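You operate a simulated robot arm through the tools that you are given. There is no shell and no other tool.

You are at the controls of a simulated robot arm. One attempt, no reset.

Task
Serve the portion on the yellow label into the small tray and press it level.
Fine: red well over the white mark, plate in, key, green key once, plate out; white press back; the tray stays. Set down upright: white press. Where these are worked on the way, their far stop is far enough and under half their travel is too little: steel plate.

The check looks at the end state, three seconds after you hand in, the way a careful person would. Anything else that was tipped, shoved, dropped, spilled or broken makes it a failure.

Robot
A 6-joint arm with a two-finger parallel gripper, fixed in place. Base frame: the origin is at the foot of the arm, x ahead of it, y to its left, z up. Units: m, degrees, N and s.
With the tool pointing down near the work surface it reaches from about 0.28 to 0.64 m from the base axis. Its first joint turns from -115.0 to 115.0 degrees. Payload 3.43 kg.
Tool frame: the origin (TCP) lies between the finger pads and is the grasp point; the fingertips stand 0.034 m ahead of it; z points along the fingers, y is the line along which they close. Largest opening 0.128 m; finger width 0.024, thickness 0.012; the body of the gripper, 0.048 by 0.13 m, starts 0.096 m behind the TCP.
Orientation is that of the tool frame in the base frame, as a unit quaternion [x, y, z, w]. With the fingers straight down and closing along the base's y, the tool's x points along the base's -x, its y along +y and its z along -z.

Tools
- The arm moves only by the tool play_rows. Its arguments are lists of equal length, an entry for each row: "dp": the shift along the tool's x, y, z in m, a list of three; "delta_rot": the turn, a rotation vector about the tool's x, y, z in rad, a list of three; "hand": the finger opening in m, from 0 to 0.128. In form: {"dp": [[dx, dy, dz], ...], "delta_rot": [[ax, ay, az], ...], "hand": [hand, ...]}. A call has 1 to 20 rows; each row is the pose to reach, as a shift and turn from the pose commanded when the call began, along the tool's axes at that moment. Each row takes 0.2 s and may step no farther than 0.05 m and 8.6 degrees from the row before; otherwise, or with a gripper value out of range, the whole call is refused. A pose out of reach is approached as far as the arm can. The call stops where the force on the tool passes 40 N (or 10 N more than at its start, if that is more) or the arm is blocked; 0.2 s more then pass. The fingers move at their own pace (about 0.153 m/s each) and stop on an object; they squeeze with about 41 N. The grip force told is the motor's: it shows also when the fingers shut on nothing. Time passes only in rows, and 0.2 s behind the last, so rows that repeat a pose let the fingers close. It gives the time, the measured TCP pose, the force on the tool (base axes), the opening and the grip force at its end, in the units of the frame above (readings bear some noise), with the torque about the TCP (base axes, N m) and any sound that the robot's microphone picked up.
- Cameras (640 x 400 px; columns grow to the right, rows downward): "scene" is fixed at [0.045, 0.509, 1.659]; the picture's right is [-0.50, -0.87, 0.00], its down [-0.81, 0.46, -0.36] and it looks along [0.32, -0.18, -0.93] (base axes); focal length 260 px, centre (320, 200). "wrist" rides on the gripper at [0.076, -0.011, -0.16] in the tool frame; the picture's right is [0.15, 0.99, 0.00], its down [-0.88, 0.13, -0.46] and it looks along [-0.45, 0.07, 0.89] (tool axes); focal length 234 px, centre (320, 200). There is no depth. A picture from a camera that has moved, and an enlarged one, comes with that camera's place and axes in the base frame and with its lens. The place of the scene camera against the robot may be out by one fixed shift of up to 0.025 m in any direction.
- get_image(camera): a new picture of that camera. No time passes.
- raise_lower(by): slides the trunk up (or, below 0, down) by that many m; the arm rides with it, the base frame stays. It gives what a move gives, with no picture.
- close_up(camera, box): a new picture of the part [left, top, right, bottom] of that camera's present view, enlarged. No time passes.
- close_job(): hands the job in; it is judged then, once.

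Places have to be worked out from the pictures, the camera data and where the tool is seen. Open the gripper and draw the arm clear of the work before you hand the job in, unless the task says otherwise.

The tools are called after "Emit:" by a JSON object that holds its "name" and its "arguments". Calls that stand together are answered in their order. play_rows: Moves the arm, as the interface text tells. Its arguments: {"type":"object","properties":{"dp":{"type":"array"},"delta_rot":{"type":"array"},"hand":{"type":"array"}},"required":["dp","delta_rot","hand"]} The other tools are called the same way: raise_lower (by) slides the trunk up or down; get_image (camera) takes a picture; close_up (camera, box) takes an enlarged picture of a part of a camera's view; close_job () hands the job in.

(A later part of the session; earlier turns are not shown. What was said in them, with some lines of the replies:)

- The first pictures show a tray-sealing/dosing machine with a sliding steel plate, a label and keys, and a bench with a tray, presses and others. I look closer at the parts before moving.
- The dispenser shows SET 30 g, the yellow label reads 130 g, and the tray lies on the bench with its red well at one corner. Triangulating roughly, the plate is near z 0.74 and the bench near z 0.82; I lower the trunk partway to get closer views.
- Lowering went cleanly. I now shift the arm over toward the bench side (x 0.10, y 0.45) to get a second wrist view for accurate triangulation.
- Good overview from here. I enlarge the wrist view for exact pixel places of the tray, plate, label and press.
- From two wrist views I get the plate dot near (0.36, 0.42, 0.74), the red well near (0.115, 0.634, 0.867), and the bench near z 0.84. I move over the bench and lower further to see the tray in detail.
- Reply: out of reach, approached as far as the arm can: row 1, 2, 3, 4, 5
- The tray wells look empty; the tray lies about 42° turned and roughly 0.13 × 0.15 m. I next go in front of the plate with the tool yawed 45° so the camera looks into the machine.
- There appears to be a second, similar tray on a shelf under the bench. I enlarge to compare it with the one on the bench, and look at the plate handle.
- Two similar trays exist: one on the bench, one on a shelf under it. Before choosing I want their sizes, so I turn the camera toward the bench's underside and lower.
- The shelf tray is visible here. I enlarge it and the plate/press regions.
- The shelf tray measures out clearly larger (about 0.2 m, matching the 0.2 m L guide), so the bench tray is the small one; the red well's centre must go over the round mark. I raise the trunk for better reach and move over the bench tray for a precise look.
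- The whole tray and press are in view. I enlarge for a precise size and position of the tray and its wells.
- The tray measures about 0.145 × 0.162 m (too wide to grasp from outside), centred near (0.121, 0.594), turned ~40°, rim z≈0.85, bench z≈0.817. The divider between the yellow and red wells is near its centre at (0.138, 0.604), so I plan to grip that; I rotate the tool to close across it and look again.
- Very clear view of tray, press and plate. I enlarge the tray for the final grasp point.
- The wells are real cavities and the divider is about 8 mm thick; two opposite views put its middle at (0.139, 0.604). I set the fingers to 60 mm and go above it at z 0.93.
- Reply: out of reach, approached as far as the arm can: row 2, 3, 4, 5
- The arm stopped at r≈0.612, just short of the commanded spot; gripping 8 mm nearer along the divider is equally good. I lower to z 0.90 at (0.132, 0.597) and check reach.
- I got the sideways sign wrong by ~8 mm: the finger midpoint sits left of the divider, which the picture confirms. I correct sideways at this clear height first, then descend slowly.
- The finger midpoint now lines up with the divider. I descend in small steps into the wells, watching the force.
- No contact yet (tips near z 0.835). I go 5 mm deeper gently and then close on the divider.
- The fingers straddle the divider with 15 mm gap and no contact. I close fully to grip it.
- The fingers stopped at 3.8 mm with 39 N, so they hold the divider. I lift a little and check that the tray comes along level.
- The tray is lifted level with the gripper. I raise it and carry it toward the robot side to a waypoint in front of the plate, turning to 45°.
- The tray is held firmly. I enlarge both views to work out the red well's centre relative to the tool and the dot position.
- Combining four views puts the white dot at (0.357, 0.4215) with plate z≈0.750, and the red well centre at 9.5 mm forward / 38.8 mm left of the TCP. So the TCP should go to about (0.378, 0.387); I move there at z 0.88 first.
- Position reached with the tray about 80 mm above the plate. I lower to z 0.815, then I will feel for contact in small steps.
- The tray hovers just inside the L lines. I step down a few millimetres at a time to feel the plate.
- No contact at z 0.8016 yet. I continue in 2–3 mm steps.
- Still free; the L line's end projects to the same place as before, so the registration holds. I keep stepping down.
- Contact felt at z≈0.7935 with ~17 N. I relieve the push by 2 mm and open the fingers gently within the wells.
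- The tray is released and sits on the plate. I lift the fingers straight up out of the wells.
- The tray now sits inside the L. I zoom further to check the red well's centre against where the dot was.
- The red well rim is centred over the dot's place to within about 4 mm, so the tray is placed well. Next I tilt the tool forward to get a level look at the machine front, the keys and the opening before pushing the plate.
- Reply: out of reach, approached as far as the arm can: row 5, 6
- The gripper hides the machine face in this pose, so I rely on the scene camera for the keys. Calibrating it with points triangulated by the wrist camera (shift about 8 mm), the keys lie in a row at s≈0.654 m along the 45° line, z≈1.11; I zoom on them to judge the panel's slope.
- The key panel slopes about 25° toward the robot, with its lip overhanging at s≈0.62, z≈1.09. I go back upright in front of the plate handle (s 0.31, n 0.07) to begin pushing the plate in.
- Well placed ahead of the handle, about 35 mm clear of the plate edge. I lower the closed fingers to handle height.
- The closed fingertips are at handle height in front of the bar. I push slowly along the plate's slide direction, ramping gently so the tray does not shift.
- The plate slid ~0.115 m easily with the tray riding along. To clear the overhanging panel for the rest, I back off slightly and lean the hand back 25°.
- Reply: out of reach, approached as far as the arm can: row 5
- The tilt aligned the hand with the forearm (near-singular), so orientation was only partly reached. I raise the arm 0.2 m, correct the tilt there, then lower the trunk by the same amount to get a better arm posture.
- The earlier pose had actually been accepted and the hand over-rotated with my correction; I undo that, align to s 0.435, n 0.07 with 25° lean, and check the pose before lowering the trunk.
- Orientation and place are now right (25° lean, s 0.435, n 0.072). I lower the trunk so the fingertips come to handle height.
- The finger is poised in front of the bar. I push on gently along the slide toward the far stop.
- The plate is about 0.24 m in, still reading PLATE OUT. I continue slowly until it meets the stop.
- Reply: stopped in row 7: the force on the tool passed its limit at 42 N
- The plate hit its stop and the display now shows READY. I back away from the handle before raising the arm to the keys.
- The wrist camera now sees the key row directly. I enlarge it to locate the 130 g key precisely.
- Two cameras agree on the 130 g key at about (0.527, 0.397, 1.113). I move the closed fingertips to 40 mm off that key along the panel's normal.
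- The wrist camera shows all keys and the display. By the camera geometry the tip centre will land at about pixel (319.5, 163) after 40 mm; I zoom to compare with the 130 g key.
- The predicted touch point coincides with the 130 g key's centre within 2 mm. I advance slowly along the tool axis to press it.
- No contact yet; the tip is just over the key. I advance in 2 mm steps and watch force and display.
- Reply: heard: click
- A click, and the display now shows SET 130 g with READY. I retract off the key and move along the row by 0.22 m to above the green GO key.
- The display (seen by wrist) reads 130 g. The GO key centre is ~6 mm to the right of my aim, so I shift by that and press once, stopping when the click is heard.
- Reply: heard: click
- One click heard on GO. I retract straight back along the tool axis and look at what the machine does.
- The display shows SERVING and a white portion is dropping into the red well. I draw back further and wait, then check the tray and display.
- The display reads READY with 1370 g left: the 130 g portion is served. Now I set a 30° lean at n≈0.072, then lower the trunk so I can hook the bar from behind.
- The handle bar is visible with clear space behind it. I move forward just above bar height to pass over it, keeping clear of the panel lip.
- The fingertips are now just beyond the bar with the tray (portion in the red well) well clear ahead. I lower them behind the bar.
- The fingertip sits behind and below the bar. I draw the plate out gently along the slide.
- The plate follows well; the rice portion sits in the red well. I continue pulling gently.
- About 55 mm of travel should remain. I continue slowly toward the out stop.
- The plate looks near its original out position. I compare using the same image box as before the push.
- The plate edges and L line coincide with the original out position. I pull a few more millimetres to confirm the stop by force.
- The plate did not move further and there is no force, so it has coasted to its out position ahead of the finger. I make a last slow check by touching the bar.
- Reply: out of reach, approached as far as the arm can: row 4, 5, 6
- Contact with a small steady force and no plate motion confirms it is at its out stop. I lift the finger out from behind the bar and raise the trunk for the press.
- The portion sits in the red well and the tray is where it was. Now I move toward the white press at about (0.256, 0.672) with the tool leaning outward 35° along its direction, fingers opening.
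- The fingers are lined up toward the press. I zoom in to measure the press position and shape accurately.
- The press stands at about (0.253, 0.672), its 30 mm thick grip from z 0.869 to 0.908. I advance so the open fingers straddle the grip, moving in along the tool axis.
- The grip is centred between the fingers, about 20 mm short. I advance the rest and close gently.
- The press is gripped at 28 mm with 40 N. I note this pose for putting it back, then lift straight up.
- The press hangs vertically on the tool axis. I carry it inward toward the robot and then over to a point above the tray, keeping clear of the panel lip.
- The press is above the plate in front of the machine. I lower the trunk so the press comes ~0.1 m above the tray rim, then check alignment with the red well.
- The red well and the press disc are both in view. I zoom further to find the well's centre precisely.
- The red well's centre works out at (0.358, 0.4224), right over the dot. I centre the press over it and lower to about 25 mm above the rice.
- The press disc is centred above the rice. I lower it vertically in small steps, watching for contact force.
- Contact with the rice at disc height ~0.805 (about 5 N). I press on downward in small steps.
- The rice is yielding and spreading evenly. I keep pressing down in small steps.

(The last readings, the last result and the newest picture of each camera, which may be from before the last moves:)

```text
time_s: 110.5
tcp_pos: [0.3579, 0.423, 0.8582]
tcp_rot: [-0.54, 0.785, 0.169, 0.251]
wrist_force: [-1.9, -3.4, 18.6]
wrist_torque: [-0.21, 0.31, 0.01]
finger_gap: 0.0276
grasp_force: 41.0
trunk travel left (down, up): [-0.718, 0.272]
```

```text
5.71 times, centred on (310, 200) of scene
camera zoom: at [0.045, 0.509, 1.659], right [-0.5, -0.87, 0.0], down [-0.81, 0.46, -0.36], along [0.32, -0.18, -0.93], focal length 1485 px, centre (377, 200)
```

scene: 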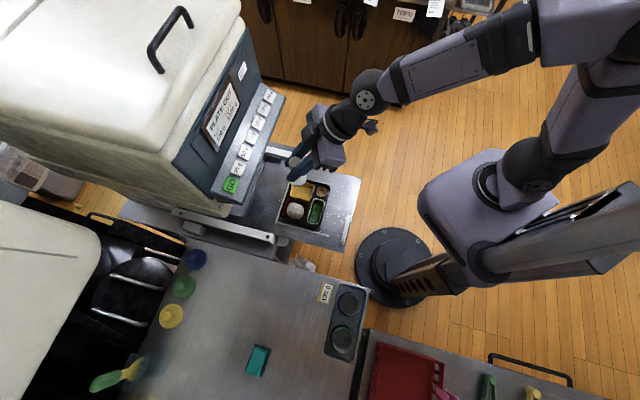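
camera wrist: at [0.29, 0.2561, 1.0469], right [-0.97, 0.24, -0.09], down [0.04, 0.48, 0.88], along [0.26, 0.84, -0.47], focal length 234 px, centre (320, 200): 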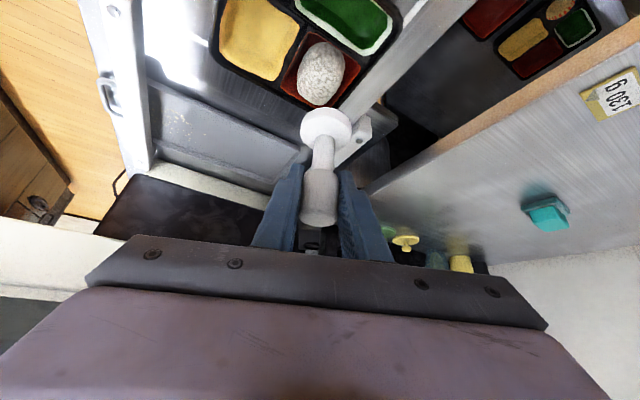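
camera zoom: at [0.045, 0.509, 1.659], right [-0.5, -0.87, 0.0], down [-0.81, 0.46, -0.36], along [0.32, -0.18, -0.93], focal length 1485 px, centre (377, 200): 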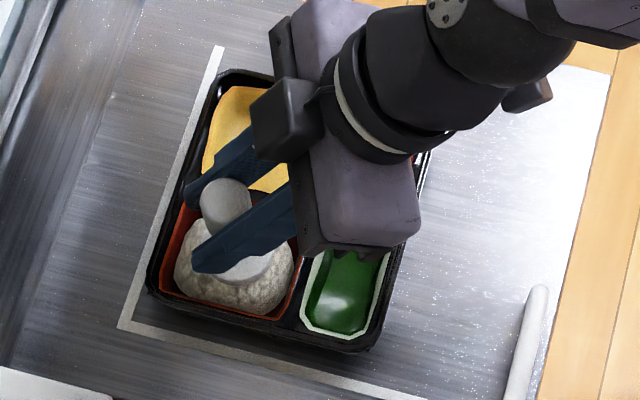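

Force rises to ~19 N with the disc about at rim height; the grip has not slipped. I press a little further and hold to let it settle.

Emit:
{"name": "play_rows", "arguments": {"dp": [[0.0009, 0, 0.0012], [0.0017, 0, 0.0025], [0.0017, 0, 0.0025], [0.0017, 0, 0.0025]], "delta_rot": [[0, 0, 0], [0, 0, 0], [0, 0, 0], [0, 0, 0]], "hand": [0.02, 0.02, 0.02, 0.02]}}

Emit:
{"name": "close_up", "arguments": {"camera": "wrist", "box": [240, 50, 420, 200]}}

```text
time_s: 111.3
tcp_pos: [0.3602, 0.4268, 0.8571]
tcp_rot: [-0.538, 0.785, 0.171, 0.255]
wrist_force: [-2.4, -0.8, 14.5]
wrist_torque: [-0.28, 0.41, 0.0]
finger_gap: 0.0277
grasp_force: 40.3
trunk travel left (down, up): [-0.718, 0.272]
stopped in row 3: the force on the tool passed its limit at 40 N (the readings are from after the stop); the commanded pose is now the measured one
```

```text
2.67 times, centred on (330, 125) of wrist
camera zoom: at [0.3141, 0.2787, 0.9422], right [-0.96, 0.25, -0.09], down [0.03, 0.47, 0.88], along [0.26, 0.85, -0.46], focal length 624 px, centre (293, 400)
```

zoom: 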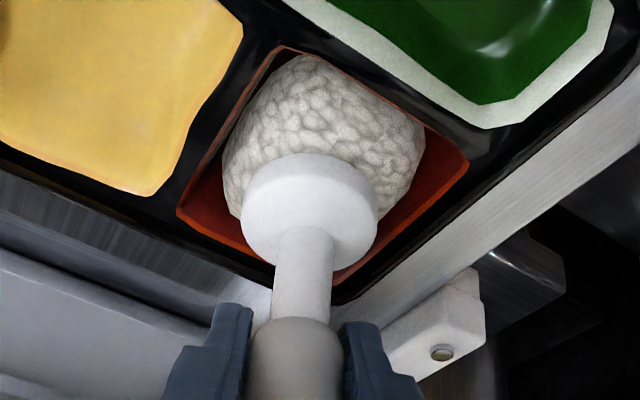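

It reached the 40 N limit with the disc about level with the well. I lift the press slightly and look at how the rice lies.

Emit:
{"name": "play_rows", "arguments": {"dp": [[-0.0029, 0, -0.0041], [-0.0088, 0, -0.0122], [-0.0175, 0, -0.0243], [-0.0263, 0, -0.0365], [-0.0351, 0, -0.0487], [-0.0351, 0, -0.0487]], "delta_rot": [[0, 0, 0], [0, 0.01, 0], [0, 0.019, 0], [0, 0.019, 0], [0, 0.019, 0], [0, 0.019, 0]], "hand": [0.02, 0.02, 0.02, 0.02, 0.02, 0.02]}}

Emit:
{"name": "close_up", "arguments": {"camera": "wrist", "box": [240, 20, 420, 180]}}

Emit:
{"name": "close_up", "arguments": {"camera": "scene", "box": [270, 165, 350, 235]}}

```text
time_s: 112.7
tcp_pos: [0.3595, 0.4246, 0.9152]
tcp_rot: [-0.541, 0.788, 0.164, 0.245]
wrist_force: [-0.3, -0.2, -1.5]
wrist_torque: [0.0, 0.01, -0.01]
finger_gap: 0.0278
grasp_force: 41.4
trunk travel left (down, up): [-0.718, 0.272]
```

```text
2.50 times, centred on (330, 100) of wrist
camera zoom: at [0.3145, 0.28, 1.0035], right [-0.97, 0.24, -0.09], down [0.04, 0.49, 0.87], along [0.26, 0.84, -0.48], focal length 585 px, centre (295, 450)
```

zoom: 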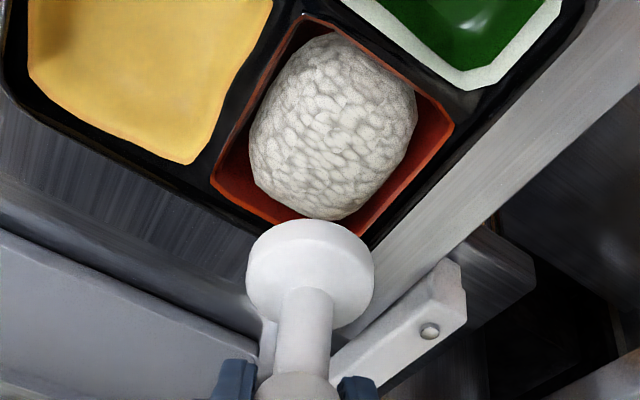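

```text
5.71 times, centred on (310, 200) of scene
camera zoom: at [0.045, 0.509, 1.659], right [-0.5, -0.87, 0.0], down [-0.81, 0.46, -0.36], along [0.32, -0.18, -0.93], focal length 1485 px, centre (377, 200)
```

zoom: 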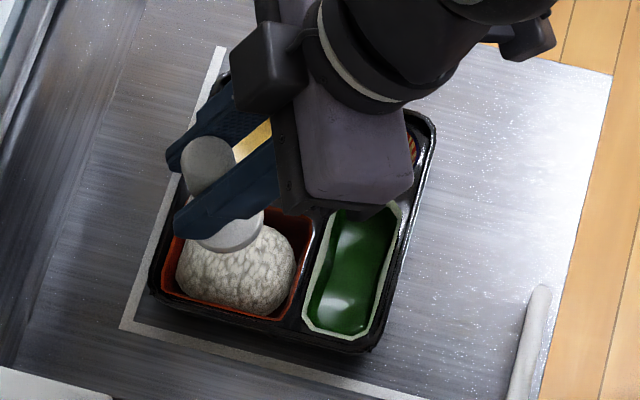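

The rice is pressed down to about rim level and widened. I move the press aside a little to inspect the surface properly.

Emit:
{"name": "play_rows", "arguments": {"dp": [[0.02, -0.02, -0.015], [0.04, -0.04, -0.03], [0.055, -0.055, -0.04], [0.055, -0.055, -0.04]], "delta_rot": [[0, 0, 0], [0, 0, 0], [0, 0, 0], [0, 0, 0]], "hand": [0.02, 0.02, 0.02, 0.02]}}

Emit:
{"name": "get_image", "arguments": {"camera": "wrist"}}

Emit:
{"name": "close_up", "arguments": {"camera": "scene", "box": [270, 165, 350, 235]}}

```text
time_s: 113.7
tcp_pos: [0.3861, 0.3421, 0.9183]
tcp_rot: [-0.54, 0.788, 0.164, 0.246]
wrist_force: [0.2, -0.9, -0.3]
wrist_torque: [-0.03, 0.0, 0.01]
finger_gap: 0.028
grasp_force: 41.2
trunk travel left (down, up): [-0.718, 0.272]
```

```text
taken
camera wrist: at [0.3408, 0.1969, 1.0075], right [-0.97, 0.24, -0.09], down [0.04, 0.49, 0.87], along [0.26, 0.84, -0.48], focal length 234 px, centre (320, 200)
```

wrist: 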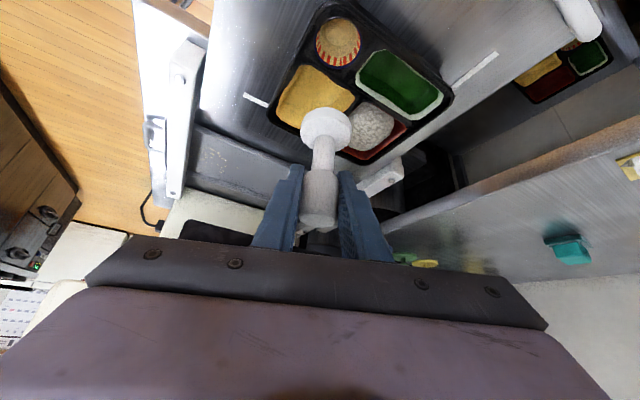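

```text
5.71 times, centred on (310, 200) of scene
camera zoom: at [0.045, 0.509, 1.659], right [-0.5, -0.87, 0.0], down [-0.81, 0.46, -0.36], along [0.32, -0.18, -0.93], focal length 1485 px, centre (377, 200)
```

zoom: 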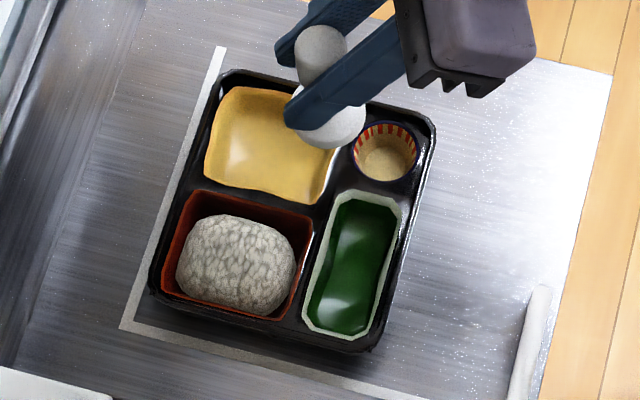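

The rice now nearly fills the red well as a flattened block. I return once more over the well's centre with the tool re-levelled to press evenly and verify the surface height by touch.

Emit:
{"name": "play_rows", "arguments": {"dp": [[-0.02, 0.02, 0.012], [-0.036, 0.04, 0.025], [-0.0533, 0.0553, 0.0368], [-0.04, 0.0553, 0.056], [-0.04, 0.0553, 0.056]], "delta_rot": [[0, -0.003, 0], [0, -0.007, 0], [0, -0.007, 0], [0, -0.007, 0], [0, -0.007, 0]], "hand": [0.02, 0.02, 0.02, 0.02, 0.02]}}

Emit:
{"name": "close_up", "arguments": {"camera": "wrist", "box": [240, 20, 420, 180]}}

```text
time_s: 114.9
tcp_pos: [0.3578, 0.4222, 0.8933]
tcp_rot: [-0.539, 0.787, 0.165, 0.249]
wrist_force: [0.3, 0.0, -0.7]
wrist_torque: [0.01, 0.03, 0.02]
finger_gap: 0.0278
grasp_force: 41.0
trunk travel left (down, up): [-0.718, 0.272]
```

```text
2.50 times, centred on (330, 100) of wrist
camera zoom: at [0.312, 0.2762, 0.9808], right [-0.97, 0.24, -0.09], down [0.04, 0.48, 0.88], along [0.26, 0.84, -0.47], focal length 585 px, centre (295, 450)
```

zoom: 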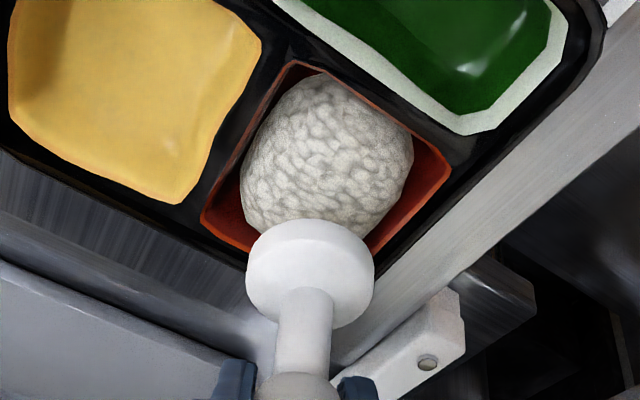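

Centred again. I lower to just above the previous contact height.

Emit:
{"name": "play_rows", "arguments": {"dp": [[0.0043, 0, 0.0062], [0.0086, 0.0001, 0.0123], [0.0129, 0.0001, 0.0185], [0.0172, 0.0002, 0.0247], [0.0186, 0.0002, 0.0267]], "delta_rot": [[0, 0, 0], [0, 0, 0], [0, 0, 0], [0, 0, 0], [0, 0, 0]], "hand": [0.02, 0.02, 0.02, 0.02, 0.02]}}

Emit:
{"name": "play_rows", "arguments": {"dp": [[0.0009, 0, 0.0012], [0.0017, 0, 0.0025], [0.0017, 0, 0.0025]], "delta_rot": [[0, 0, 0], [0, 0, 0], [0, 0, 0]], "hand": [0.02, 0.02, 0.02]}}

```text
time_s: 116.1
tcp_pos: [0.3589, 0.4218, 0.8595]
tcp_rot: [-0.541, 0.787, 0.167, 0.248]
wrist_force: [0.1, 0.4, -2.0]
wrist_torque: [0.01, -0.02, 0.0]
finger_gap: 0.0278
grasp_force: 41.1
trunk travel left (down, up): [-0.718, 0.272]
```

```text
time_s: 116.9
tcp_pos: [0.3591, 0.4222, 0.8575]
tcp_rot: [-0.54, 0.786, 0.167, 0.248]
wrist_force: [1.9, 0.2, 0.7]
wrist_torque: [0.06, 0.0, -0.02]
finger_gap: 0.0279
grasp_force: 40.8
trunk travel left (down, up): [-0.718, 0.272]
```

Light contact begins at z 0.8575, i.e. the surface is where the disc left it. I press another couple of millimetres evenly.

Emit:
{"name": "play_rows", "arguments": {"dp": [[0.0006, 0, 0.0008], [0.0011, 0, 0.0016], [0.0017, 0, 0.0025], [0.0017, 0, 0.0025]], "delta_rot": [[0, 0, 0], [0, 0, 0], [0, 0, 0], [0, 0, 0]], "hand": [0.02, 0.02, 0.02, 0.02]}}

Emit:
{"name": "close_up", "arguments": {"camera": "wrist", "box": [240, 50, 420, 200]}}

```text
time_s: 117.9
tcp_pos: [0.3595, 0.4226, 0.8572]
tcp_rot: [-0.539, 0.786, 0.167, 0.252]
wrist_force: [2.1, -2.0, 20.9]
wrist_torque: [0.14, 0.08, -0.02]
finger_gap: 0.0277
grasp_force: 41.3
trunk travel left (down, up): [-0.718, 0.272]
```

```text
2.67 times, centred on (330, 125) of wrist
camera zoom: at [0.3129, 0.2766, 0.9439], right [-0.96, 0.25, -0.09], down [0.04, 0.48, 0.88], along [0.26, 0.84, -0.47], focal length 624 px, centre (293, 400)
```

zoom: 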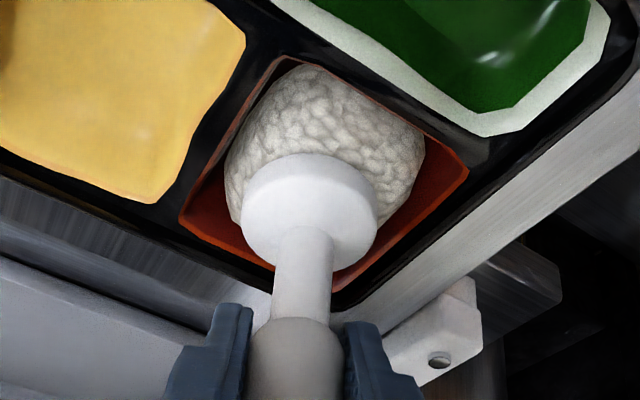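

The load is now even (21 N, hardly any torque) and the surface no longer yields: the portion is pressed level. I lift the press away and raise to carry it back.

Emit:
{"name": "play_rows", "arguments": {"dp": [[-0.0057, 0, -0.0082], [-0.0172, 0, -0.0247], [-0.0343, 0, -0.0493], [-0.0515, 0, -0.074], [-0.0601, 0, -0.0863], [-0.0487, 0.0075, -0.0943], [-0.0374, 0.015, -0.1022], [-0.0374, 0.015, -0.1022]], "delta_rot": [[0, 0, 0], [0, 0, 0], [0, 0, 0], [0, 0, 0], [0, 0, 0], [0, 0, 0], [0, 0, 0], [0, 0, 0]], "hand": [0.02, 0.02, 0.02, 0.02, 0.02, 0.02, 0.02, 0.02]}}

Emit:
{"name": "raise_lower", "arguments": {"by": 0.16}}

Emit:
{"name": "close_up", "arguments": {"camera": "scene", "box": [270, 165, 350, 235]}}

Emit:
{"name": "get_image", "arguments": {"camera": "wrist"}}

```text
time_s: 119.7
tcp_pos: [0.3342, 0.4025, 0.959]
tcp_rot: [-0.54, 0.787, 0.166, 0.248]
wrist_force: [0.0, -0.3, -1.7]
wrist_torque: [0.02, 0.01, -0.02]
finger_gap: 0.0278
grasp_force: 40.7
trunk travel left (down, up): [-0.718, 0.272]
```

```text
time_s: 121.5
tcp_pos: [0.333, 0.4039, 1.1202]
tcp_rot: [-0.54, 0.787, 0.166, 0.247]
wrist_force: [0.8, -0.4, -1.2]
wrist_torque: [0.0, -0.03, 0.01]
finger_gap: 0.0277
grasp_force: 41.1
trunk travel left (down, up): [-0.878, 0.112]
```

```text
5.71 times, centred on (310, 200) of scene
camera zoom: at [0.045, 0.509, 1.659], right [-0.5, -0.87, 0.0], down [-0.81, 0.46, -0.36], along [0.32, -0.18, -0.93], focal length 1485 px, centre (377, 200)
```

zoom: 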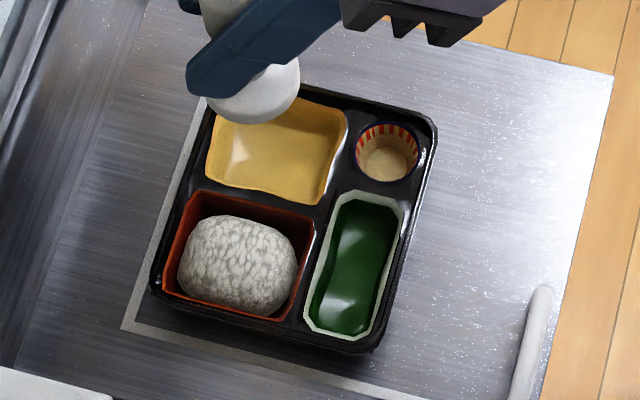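

```text
taken
camera wrist: at [0.2892, 0.257, 1.2069], right [-0.97, 0.24, -0.09], down [0.04, 0.48, 0.88], along [0.26, 0.84, -0.47], focal length 234 px, centre (320, 200)
```

wrist: 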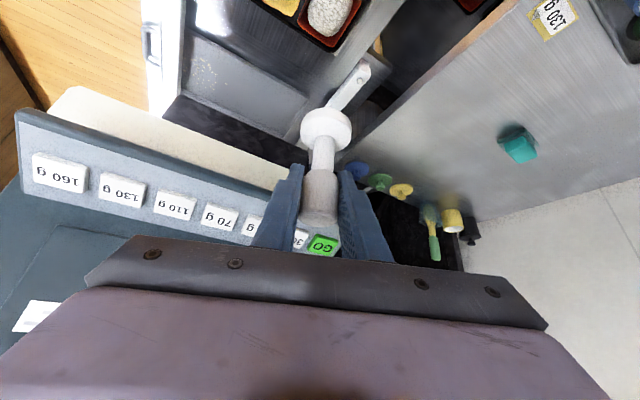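

The rice fills the red well up to about its rim and nothing is spilled. I carry the press back along the reverse path to above its original place.

Emit:
{"name": "play_rows", "arguments": {"dp": [[-0.0104, 0.0325, 0.0217], [-0.0208, 0.0649, 0.0434], [-0.0311, 0.0974, 0.0652], [-0.0415, 0.1298, 0.0869], [-0.0519, 0.1623, 0.1086], [-0.07, 0.1641, 0.1334], [-0.0881, 0.166, 0.1582], [-0.1061, 0.1678, 0.183], [-0.1242, 0.1697, 0.2078], [-0.1242, 0.1697, 0.2078]], "delta_rot": [[0, 0, 0], [0, 0, 0], [0, 0, 0], [0, 0, 0], [0, 0, 0], [0, 0, 0], [0, 0, 0], [0, 0, 0], [0, 0, 0], [0, 0, 0]], "hand": [0.02, 0.02, 0.02, 0.02, 0.02, 0.02, 0.02, 0.02, 0.02, 0.02]}}

Emit:
{"name": "get_image", "arguments": {"camera": "wrist"}}

Emit:
{"name": "close_up", "arguments": {"camera": "scene", "box": [160, 200, 320, 320]}}

```text
time_s: 123.7
tcp_pos: [0.2548, 0.6689, 1.0203]
tcp_rot: [-0.54, 0.787, 0.166, 0.248]
wrist_force: [-0.8, 0.1, -2.0]
wrist_torque: [-0.01, 0.01, -0.02]
finger_gap: 0.0278
grasp_force: 41.4
trunk travel left (down, up): [-0.878, 0.112]
```

```text
taken
camera wrist: at [0.2102, 0.5235, 1.1074], right [-0.97, 0.24, -0.09], down [0.04, 0.48, 0.88], along [0.26, 0.84, -0.48], focal length 234 px, centre (320, 200)
```

wrist: 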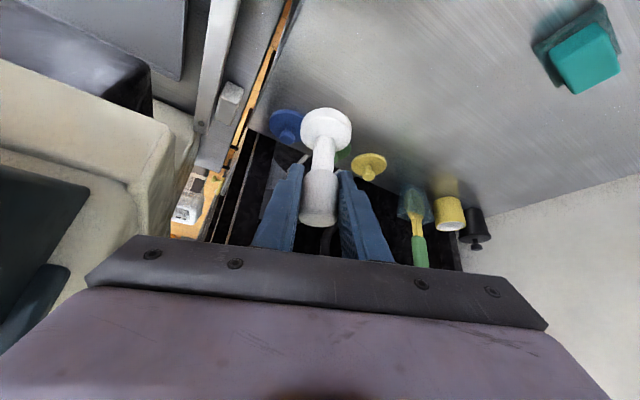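

```text
3.33 times, centred on (240, 260) of scene
camera zoom: at [0.045, 0.509, 1.659], right [-0.5, -0.87, 0.0], down [-0.81, 0.46, -0.36], along [0.32, -0.18, -0.93], focal length 866 px, centre (587, 0)
```

zoom: 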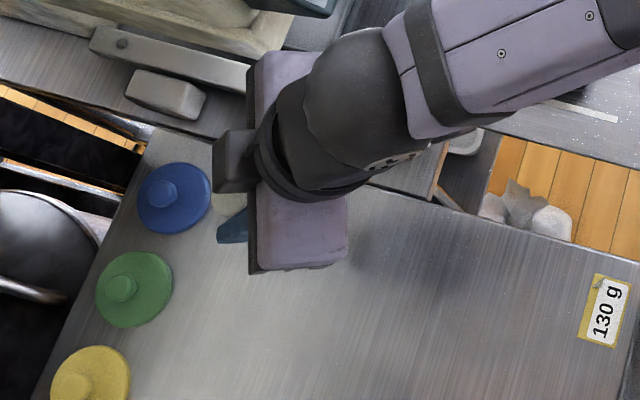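

Same view as after lifting, so I am over the original spot. I lower to a few millimetres above the bench.

Emit:
{"name": "play_rows", "arguments": {"dp": [[0.0171, 0.0002, 0.0255], [0.0342, 0.0003, 0.0507], [0.0513, 0.0004, 0.0758], [0.0627, 0.0006, 0.0925], [0.0676, 0.0007, 0.0996], [0.0676, 0.0007, 0.0996]], "delta_rot": [[0, 0, 0], [0, 0, 0], [0, 0, 0], [0, 0, 0], [0, 0, 0], [0, 0, 0]], "hand": [0.02, 0.02, 0.02, 0.02, 0.02, 0.02]}}

Emit:
{"name": "get_image", "arguments": {"camera": "wrist"}}

```text
time_s: 125.1
tcp_pos: [0.2575, 0.6693, 0.8975]
tcp_rot: [-0.541, 0.787, 0.167, 0.247]
wrist_force: [-0.3, 0.2, -1.2]
wrist_torque: [-0.01, 0.02, -0.01]
finger_gap: 0.0278
grasp_force: 41.3
trunk travel left (down, up): [-0.878, 0.112]
```

```text
taken
camera wrist: at [0.2111, 0.5243, 0.9853], right [-0.97, 0.24, -0.09], down [0.04, 0.48, 0.88], along [0.26, 0.84, -0.47], focal length 234 px, centre (320, 200)
```

wrist: 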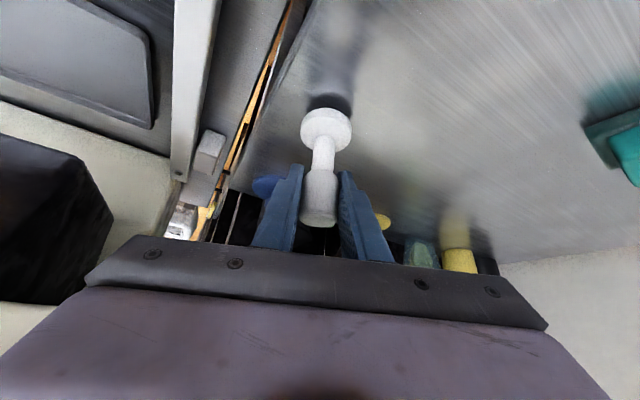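

About 7 mm above the bench. I step down gently to contact.

Emit:
{"name": "play_rows", "arguments": {"dp": [[0.0011, 0, 0.0016], [0.0023, 0, 0.0033], [0.0029, 0, 0.0041]], "delta_rot": [[0, 0, 0], [0, 0, 0], [0, 0, 0]], "hand": [0.02, 0.02, 0.02]}}

Emit:
{"name": "play_rows", "arguments": {"dp": [[0.0006, 0, 0.0008], [0.0011, 0, 0.0016]], "delta_rot": [[0, 0, 0], [0, 0, 0]], "hand": [0.02, 0.02]}}

```text
time_s: 125.9
tcp_pos: [0.2571, 0.6704, 0.8928]
tcp_rot: [-0.54, 0.787, 0.167, 0.248]
wrist_force: [0.3, 0.3, -2.0]
wrist_torque: [0.05, 0.0, 0.03]
finger_gap: 0.028
grasp_force: 41.1
trunk travel left (down, up): [-0.878, 0.112]
```

```text
time_s: 126.5
tcp_pos: [0.257, 0.6706, 0.8912]
tcp_rot: [-0.54, 0.787, 0.167, 0.248]
wrist_force: [-0.7, -0.9, -1.2]
wrist_torque: [-0.03, -0.03, 0.0]
finger_gap: 0.028
grasp_force: 41.6
trunk travel left (down, up): [-0.878, 0.112]
```

No contact yet at z 0.891. Another small step.

Emit:
{"name": "play_rows", "arguments": {"dp": [[0.0006, 0, 0.0008], [0.0009, 0, 0.0012], [0.0009, 0, 0.0012]], "delta_rot": [[0, 0, 0], [0, 0, 0], [0, 0, 0]], "hand": [0.02, 0.02, 0.02]}}

Emit:
{"name": "close_up", "arguments": {"camera": "wrist", "box": [260, 70, 400, 190]}}

```text
time_s: 127.3
tcp_pos: [0.2567, 0.6708, 0.8896]
tcp_rot: [-0.54, 0.786, 0.167, 0.248]
wrist_force: [1.0, 0.1, 1.1]
wrist_torque: [0.01, -0.04, -0.03]
finger_gap: 0.0277
grasp_force: 40.5
trunk travel left (down, up): [-0.878, 0.112]
```

```text
3.33 times, centred on (330, 130) of wrist
camera zoom: at [0.2115, 0.5254, 0.9774], right [-0.97, 0.24, -0.09], down [0.04, 0.48, 0.88], along [0.26, 0.84, -0.47], focal length 781 px, centre (287, 433)
```

zoom: 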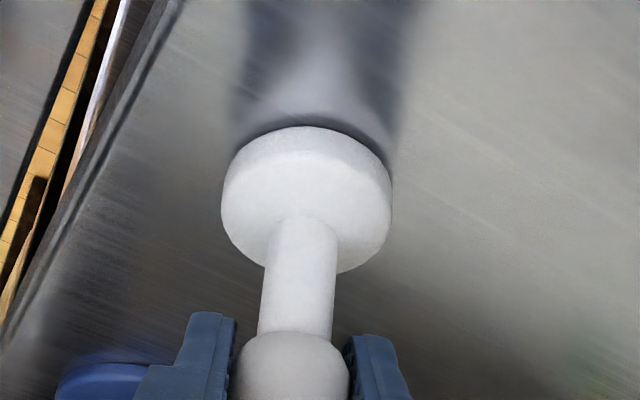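

Light contact (~2.7 N) at the same height as originally. I open the fingers slowly to release the press upright.

Emit:
{"name": "play_rows", "arguments": {"dp": [[0, 0, 0], [0, 0, 0], [0, 0, 0], [0, 0, 0], [0, 0, 0]], "delta_rot": [[0, 0, 0], [0, 0, 0], [0, 0, 0], [0, 0, 0], [0, 0, 0]], "hand": [0.03, 0.04, 0.055, 0.075, 0.08]}}

Emit:
{"name": "get_image", "arguments": {"camera": "wrist"}}

```text
time_s: 128.5
tcp_pos: [0.2567, 0.6711, 0.8887]
tcp_rot: [-0.54, 0.787, 0.166, 0.249]
wrist_force: [-0.5, 0.1, -0.9]
wrist_torque: [0.0, 0.01, 0.01]
finger_gap: 0.08
grasp_force: 0.1
trunk travel left (down, up): [-0.878, 0.112]
```

```text
taken
camera wrist: at [0.2113, 0.5254, 0.9772], right [-0.97, 0.24, -0.09], down [0.04, 0.48, 0.88], along [0.26, 0.84, -0.47], focal length 234 px, centre (320, 200)
```

wrist: 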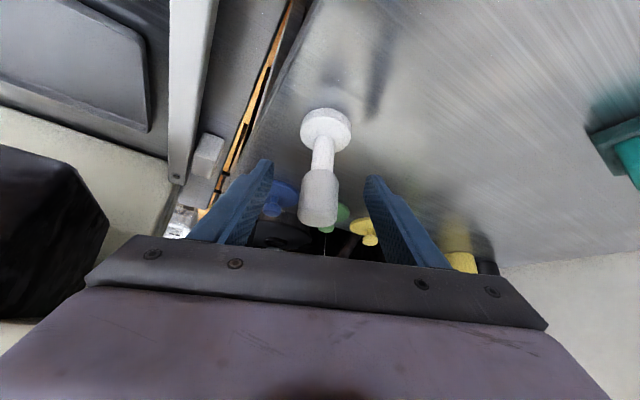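

The press stands upright on its own. I back straight out along the tool axis.

Emit:
{"name": "play_rows", "arguments": {"dp": [[0, 0, -0.015], [0, 0, -0.04], [0, 0, -0.075], [0, 0, -0.11], [0.02, 0, -0.15], [0.04, 0, -0.18], [0.04, 0, -0.18]], "delta_rot": [[0, 0, 0], [0, 0, 0], [0, 0, 0], [0, 0, 0], [0, 0, 0], [0, 0, 0], [0, 0, 0]], "hand": [0.08, 0.08, 0.08, 0.08, 0.08, 0.08, 0.08]}}

Emit:
{"name": "get_image", "arguments": {"camera": "wrist"}}

Emit:
{"name": "get_image", "arguments": {"camera": "scene"}}

```text
time_s: 130.1
tcp_pos: [0.2051, 0.5454, 1.0151]
tcp_rot: [-0.54, 0.787, 0.166, 0.247]
wrist_force: [0.0, 0.6, -0.4]
wrist_torque: [-0.02, -0.02, -0.01]
finger_gap: 0.0797
grasp_force: 0.2
trunk travel left (down, up): [-0.878, 0.112]
```

```text
taken
camera wrist: at [0.1601, 0.4002, 1.1037], right [-0.97, 0.24, -0.09], down [0.04, 0.48, 0.88], along [0.26, 0.84, -0.47], focal length 234 px, centre (320, 200)
```

wrist: 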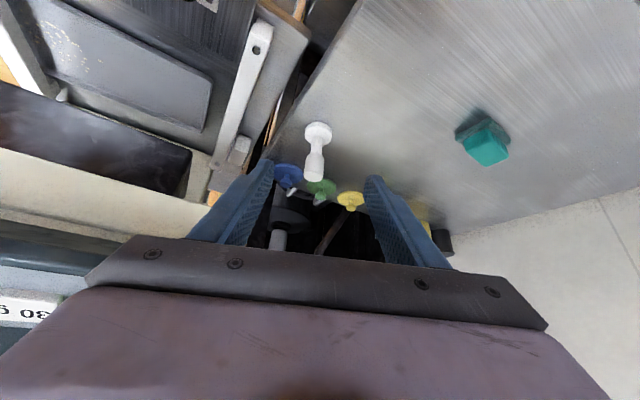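

```text
taken
```

scene: 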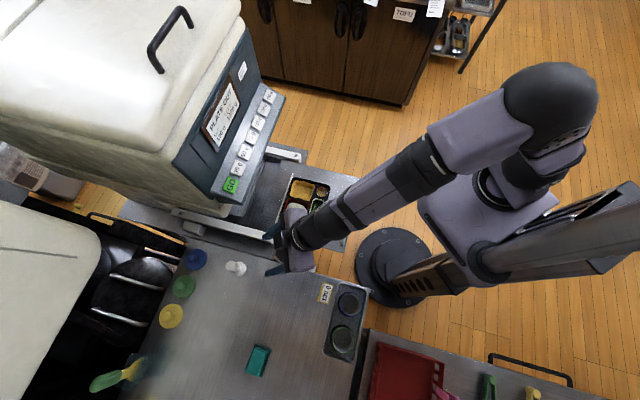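

The press is back upright in its place. I draw the arm clear toward the robot and check the tray, plate and surroundings one last time.

Emit:
{"name": "play_rows", "arguments": {"dp": [[0.0161, -0.0121, -0.0313], [0.0323, -0.0243, -0.0626], [0.0484, -0.0364, -0.0939], [0.0645, -0.0485, -0.1252], [0.0807, -0.0607, -0.1565], [0.0968, -0.0728, -0.1878], [0.0968, -0.0728, -0.1878]], "delta_rot": [[0, 0, 0], [0, 0, 0], [0, 0, 0], [0, 0, 0], [0, 0, 0], [0, 0, 0], [0, 0, 0]], "hand": [0.08, 0.08, 0.08, 0.08, 0.08, 0.08, 0.08]}}

Emit:
{"name": "get_image", "arguments": {"camera": "scene"}}

Emit:
{"name": "close_up", "arguments": {"camera": "scene", "box": [270, 165, 350, 235]}}

Emit:
{"name": "close_up", "arguments": {"camera": "scene", "box": [80, 220, 380, 400]}}

Emit:
{"name": "get_image", "arguments": {"camera": "wrist"}}

```text
time_s: 131.7
tcp_pos: [0.2061, 0.3455, 1.1145]
tcp_rot: [-0.54, 0.787, 0.167, 0.247]
wrist_force: [-0.3, 0.7, 0.0]
wrist_torque: [-0.01, 0.02, 0.02]
finger_gap: 0.08
grasp_force: 0.0
trunk travel left (down, up): [-0.878, 0.112]
```

```text
taken
```

scene: 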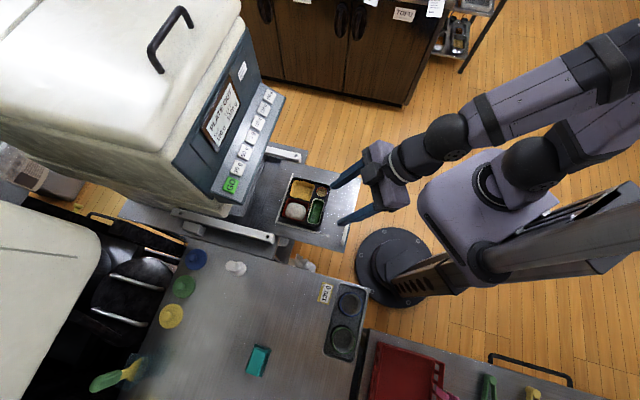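

```text
5.71 times, centred on (310, 200) of scene
camera zoom: at [0.045, 0.509, 1.659], right [-0.5, -0.87, 0.0], down [-0.81, 0.46, -0.36], along [0.32, -0.18, -0.93], focal length 1485 px, centre (377, 200)
```

zoom: 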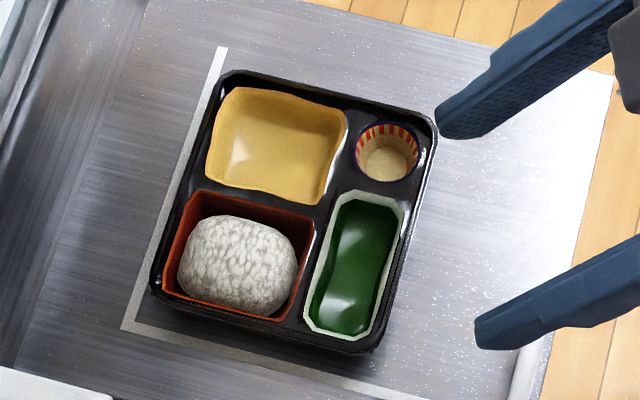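

```text
2.13 times, centred on (230, 310) of scene
camera zoom: at [0.045, 0.509, 1.659], right [-0.5, -0.87, 0.0], down [-0.81, 0.46, -0.36], along [0.32, -0.18, -0.93], focal length 554 px, centre (512, -35)
```

zoom: 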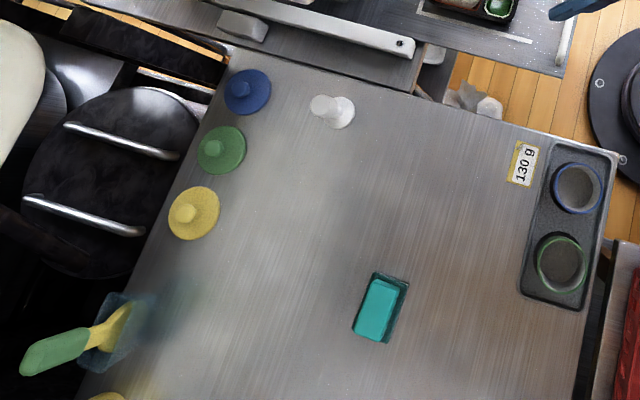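

```text
taken
camera wrist: at [0.1611, 0.1996, 1.2028], right [-0.97, 0.24, -0.09], down [0.04, 0.48, 0.87], along [0.26, 0.84, -0.48], focal length 234 px, centre (320, 200)
```

wrist: 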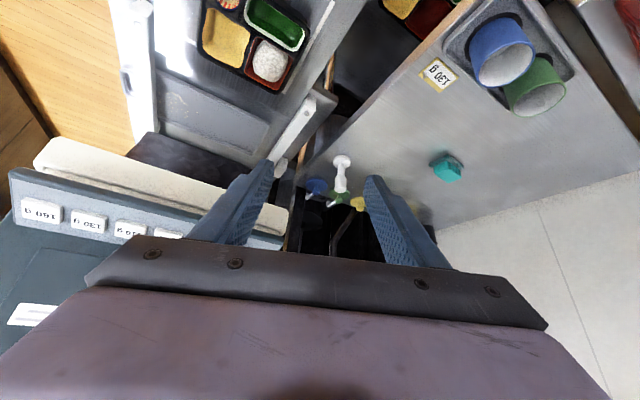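

Everything else is unchanged and the press stands where it was. I take a closer look at the rice surface from the wrist camera to judge that it is level.

Emit:
{"name": "close_up", "arguments": {"camera": "wrist", "box": [190, 0, 340, 110]}}

Emit:
{"name": "close_up", "arguments": {"camera": "scene", "box": [280, 185, 325, 225]}}

```text
3.64 times, centred on (265, 55) of wrist
camera zoom: at [0.1611, 0.1996, 1.2028], right [-0.97, 0.24, -0.09], down [0.04, 0.48, 0.87], along [0.26, 0.84, -0.48], focal length 852 px, centre (520, 727)
```

zoom: 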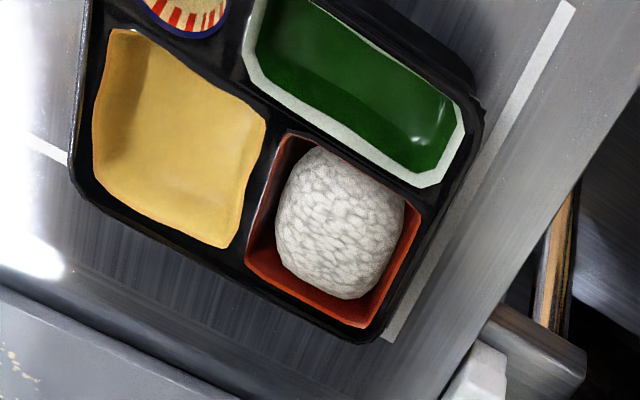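

```text
10.00 times, centred on (302, 205) of scene
camera zoom: at [0.045, 0.509, 1.659], right [-0.5, -0.87, 0.0], down [-0.81, 0.46, -0.36], along [0.32, -0.18, -0.93], focal length 2598 px, centre (495, 150)
```

zoom: 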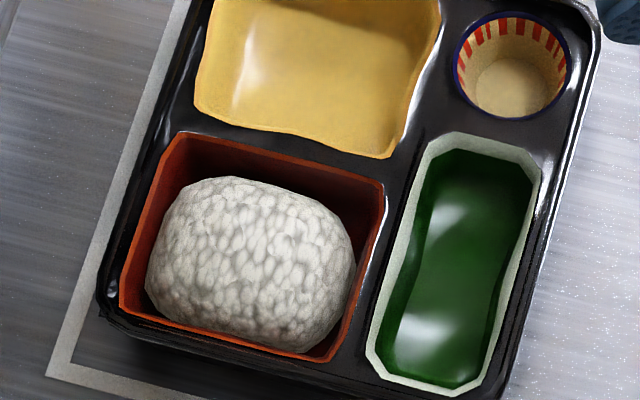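

The rice fills the red well as a flat-topped block level with the rim, nothing spilled, and the display shows PLATE OUT with 1370 g left. I raise the arm well clear before handing in.

Emit:
{"name": "raise_lower", "arguments": {"by": 0.1}}

Emit:
{"name": "get_image", "arguments": {"camera": "scene"}}

Emit:
{"name": "close_up", "arguments": {"camera": "scene", "box": [180, 60, 380, 280]}}

```text
time_s: 133.0
tcp_pos: [0.2064, 0.3444, 1.216]
tcp_rot: [-0.541, 0.787, 0.167, 0.247]
wrist_force: [-0.4, -0.9, -0.4]
wrist_torque: [0.04, 0.02, -0.03]
finger_gap: 0.08
grasp_force: 0.0
trunk travel left (down, up): [-0.978, 0.012]
```

```text
taken
```

scene: 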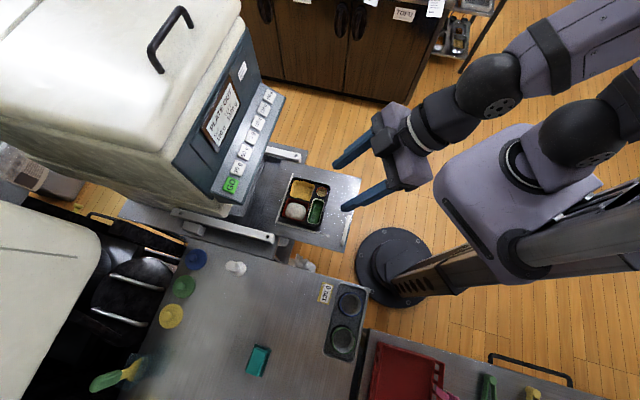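

```text
1.82 times, centred on (280, 170) of scene
camera zoom: at [0.045, 0.509, 1.659], right [-0.5, -0.87, 0.0], down [-0.81, 0.46, -0.36], along [0.32, -0.18, -0.93], focal length 472 px, centre (393, 254)
```

zoom: 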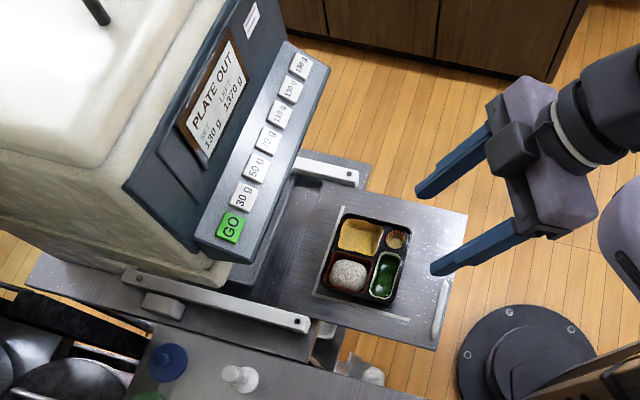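

The end state looks right. The 130 g portion is in the red well and pressed, the tray is on the fully drawn-out plate, the white press stands upright in its place, and the gripper is open and clear. I hand the job in.

Emit:
{"name": "close_job", "arguments": {}}

```text
The job is handed in.
```

I served the 130 g portion into the red well of the small tray, pressed it, and handed the job in. I haven't seen the result of the check.

- **Portion:** I pressed the 130 g key, then the green GO key once. The display went from 1500 g left to 1370 g left.
- **Tray:** The red well's centre was within about 4 mm of the white mark. The tray has stayed on the steel plate.
- **Steel plate:** I pushed it in until it hit its stop and the display showed READY. Afterwards I drew it back to its original out position, and it held against a light pull there.
- **Pressing:** I pressed the rice twice. It sank about 20 mm, to roughly the well's rim, and then gave no further: once at the 40 N force limit, once at 21 N with an even load. In the last pictures its edges still look rounded. That it is level is my judgement from the height and the force, because I had no side-on view.
- **White press:** It is back in its original place, standing upright.

I saw nothing tipped, shoved or spilled in the final pictures. The gripper is open and the arm is clear of the work.
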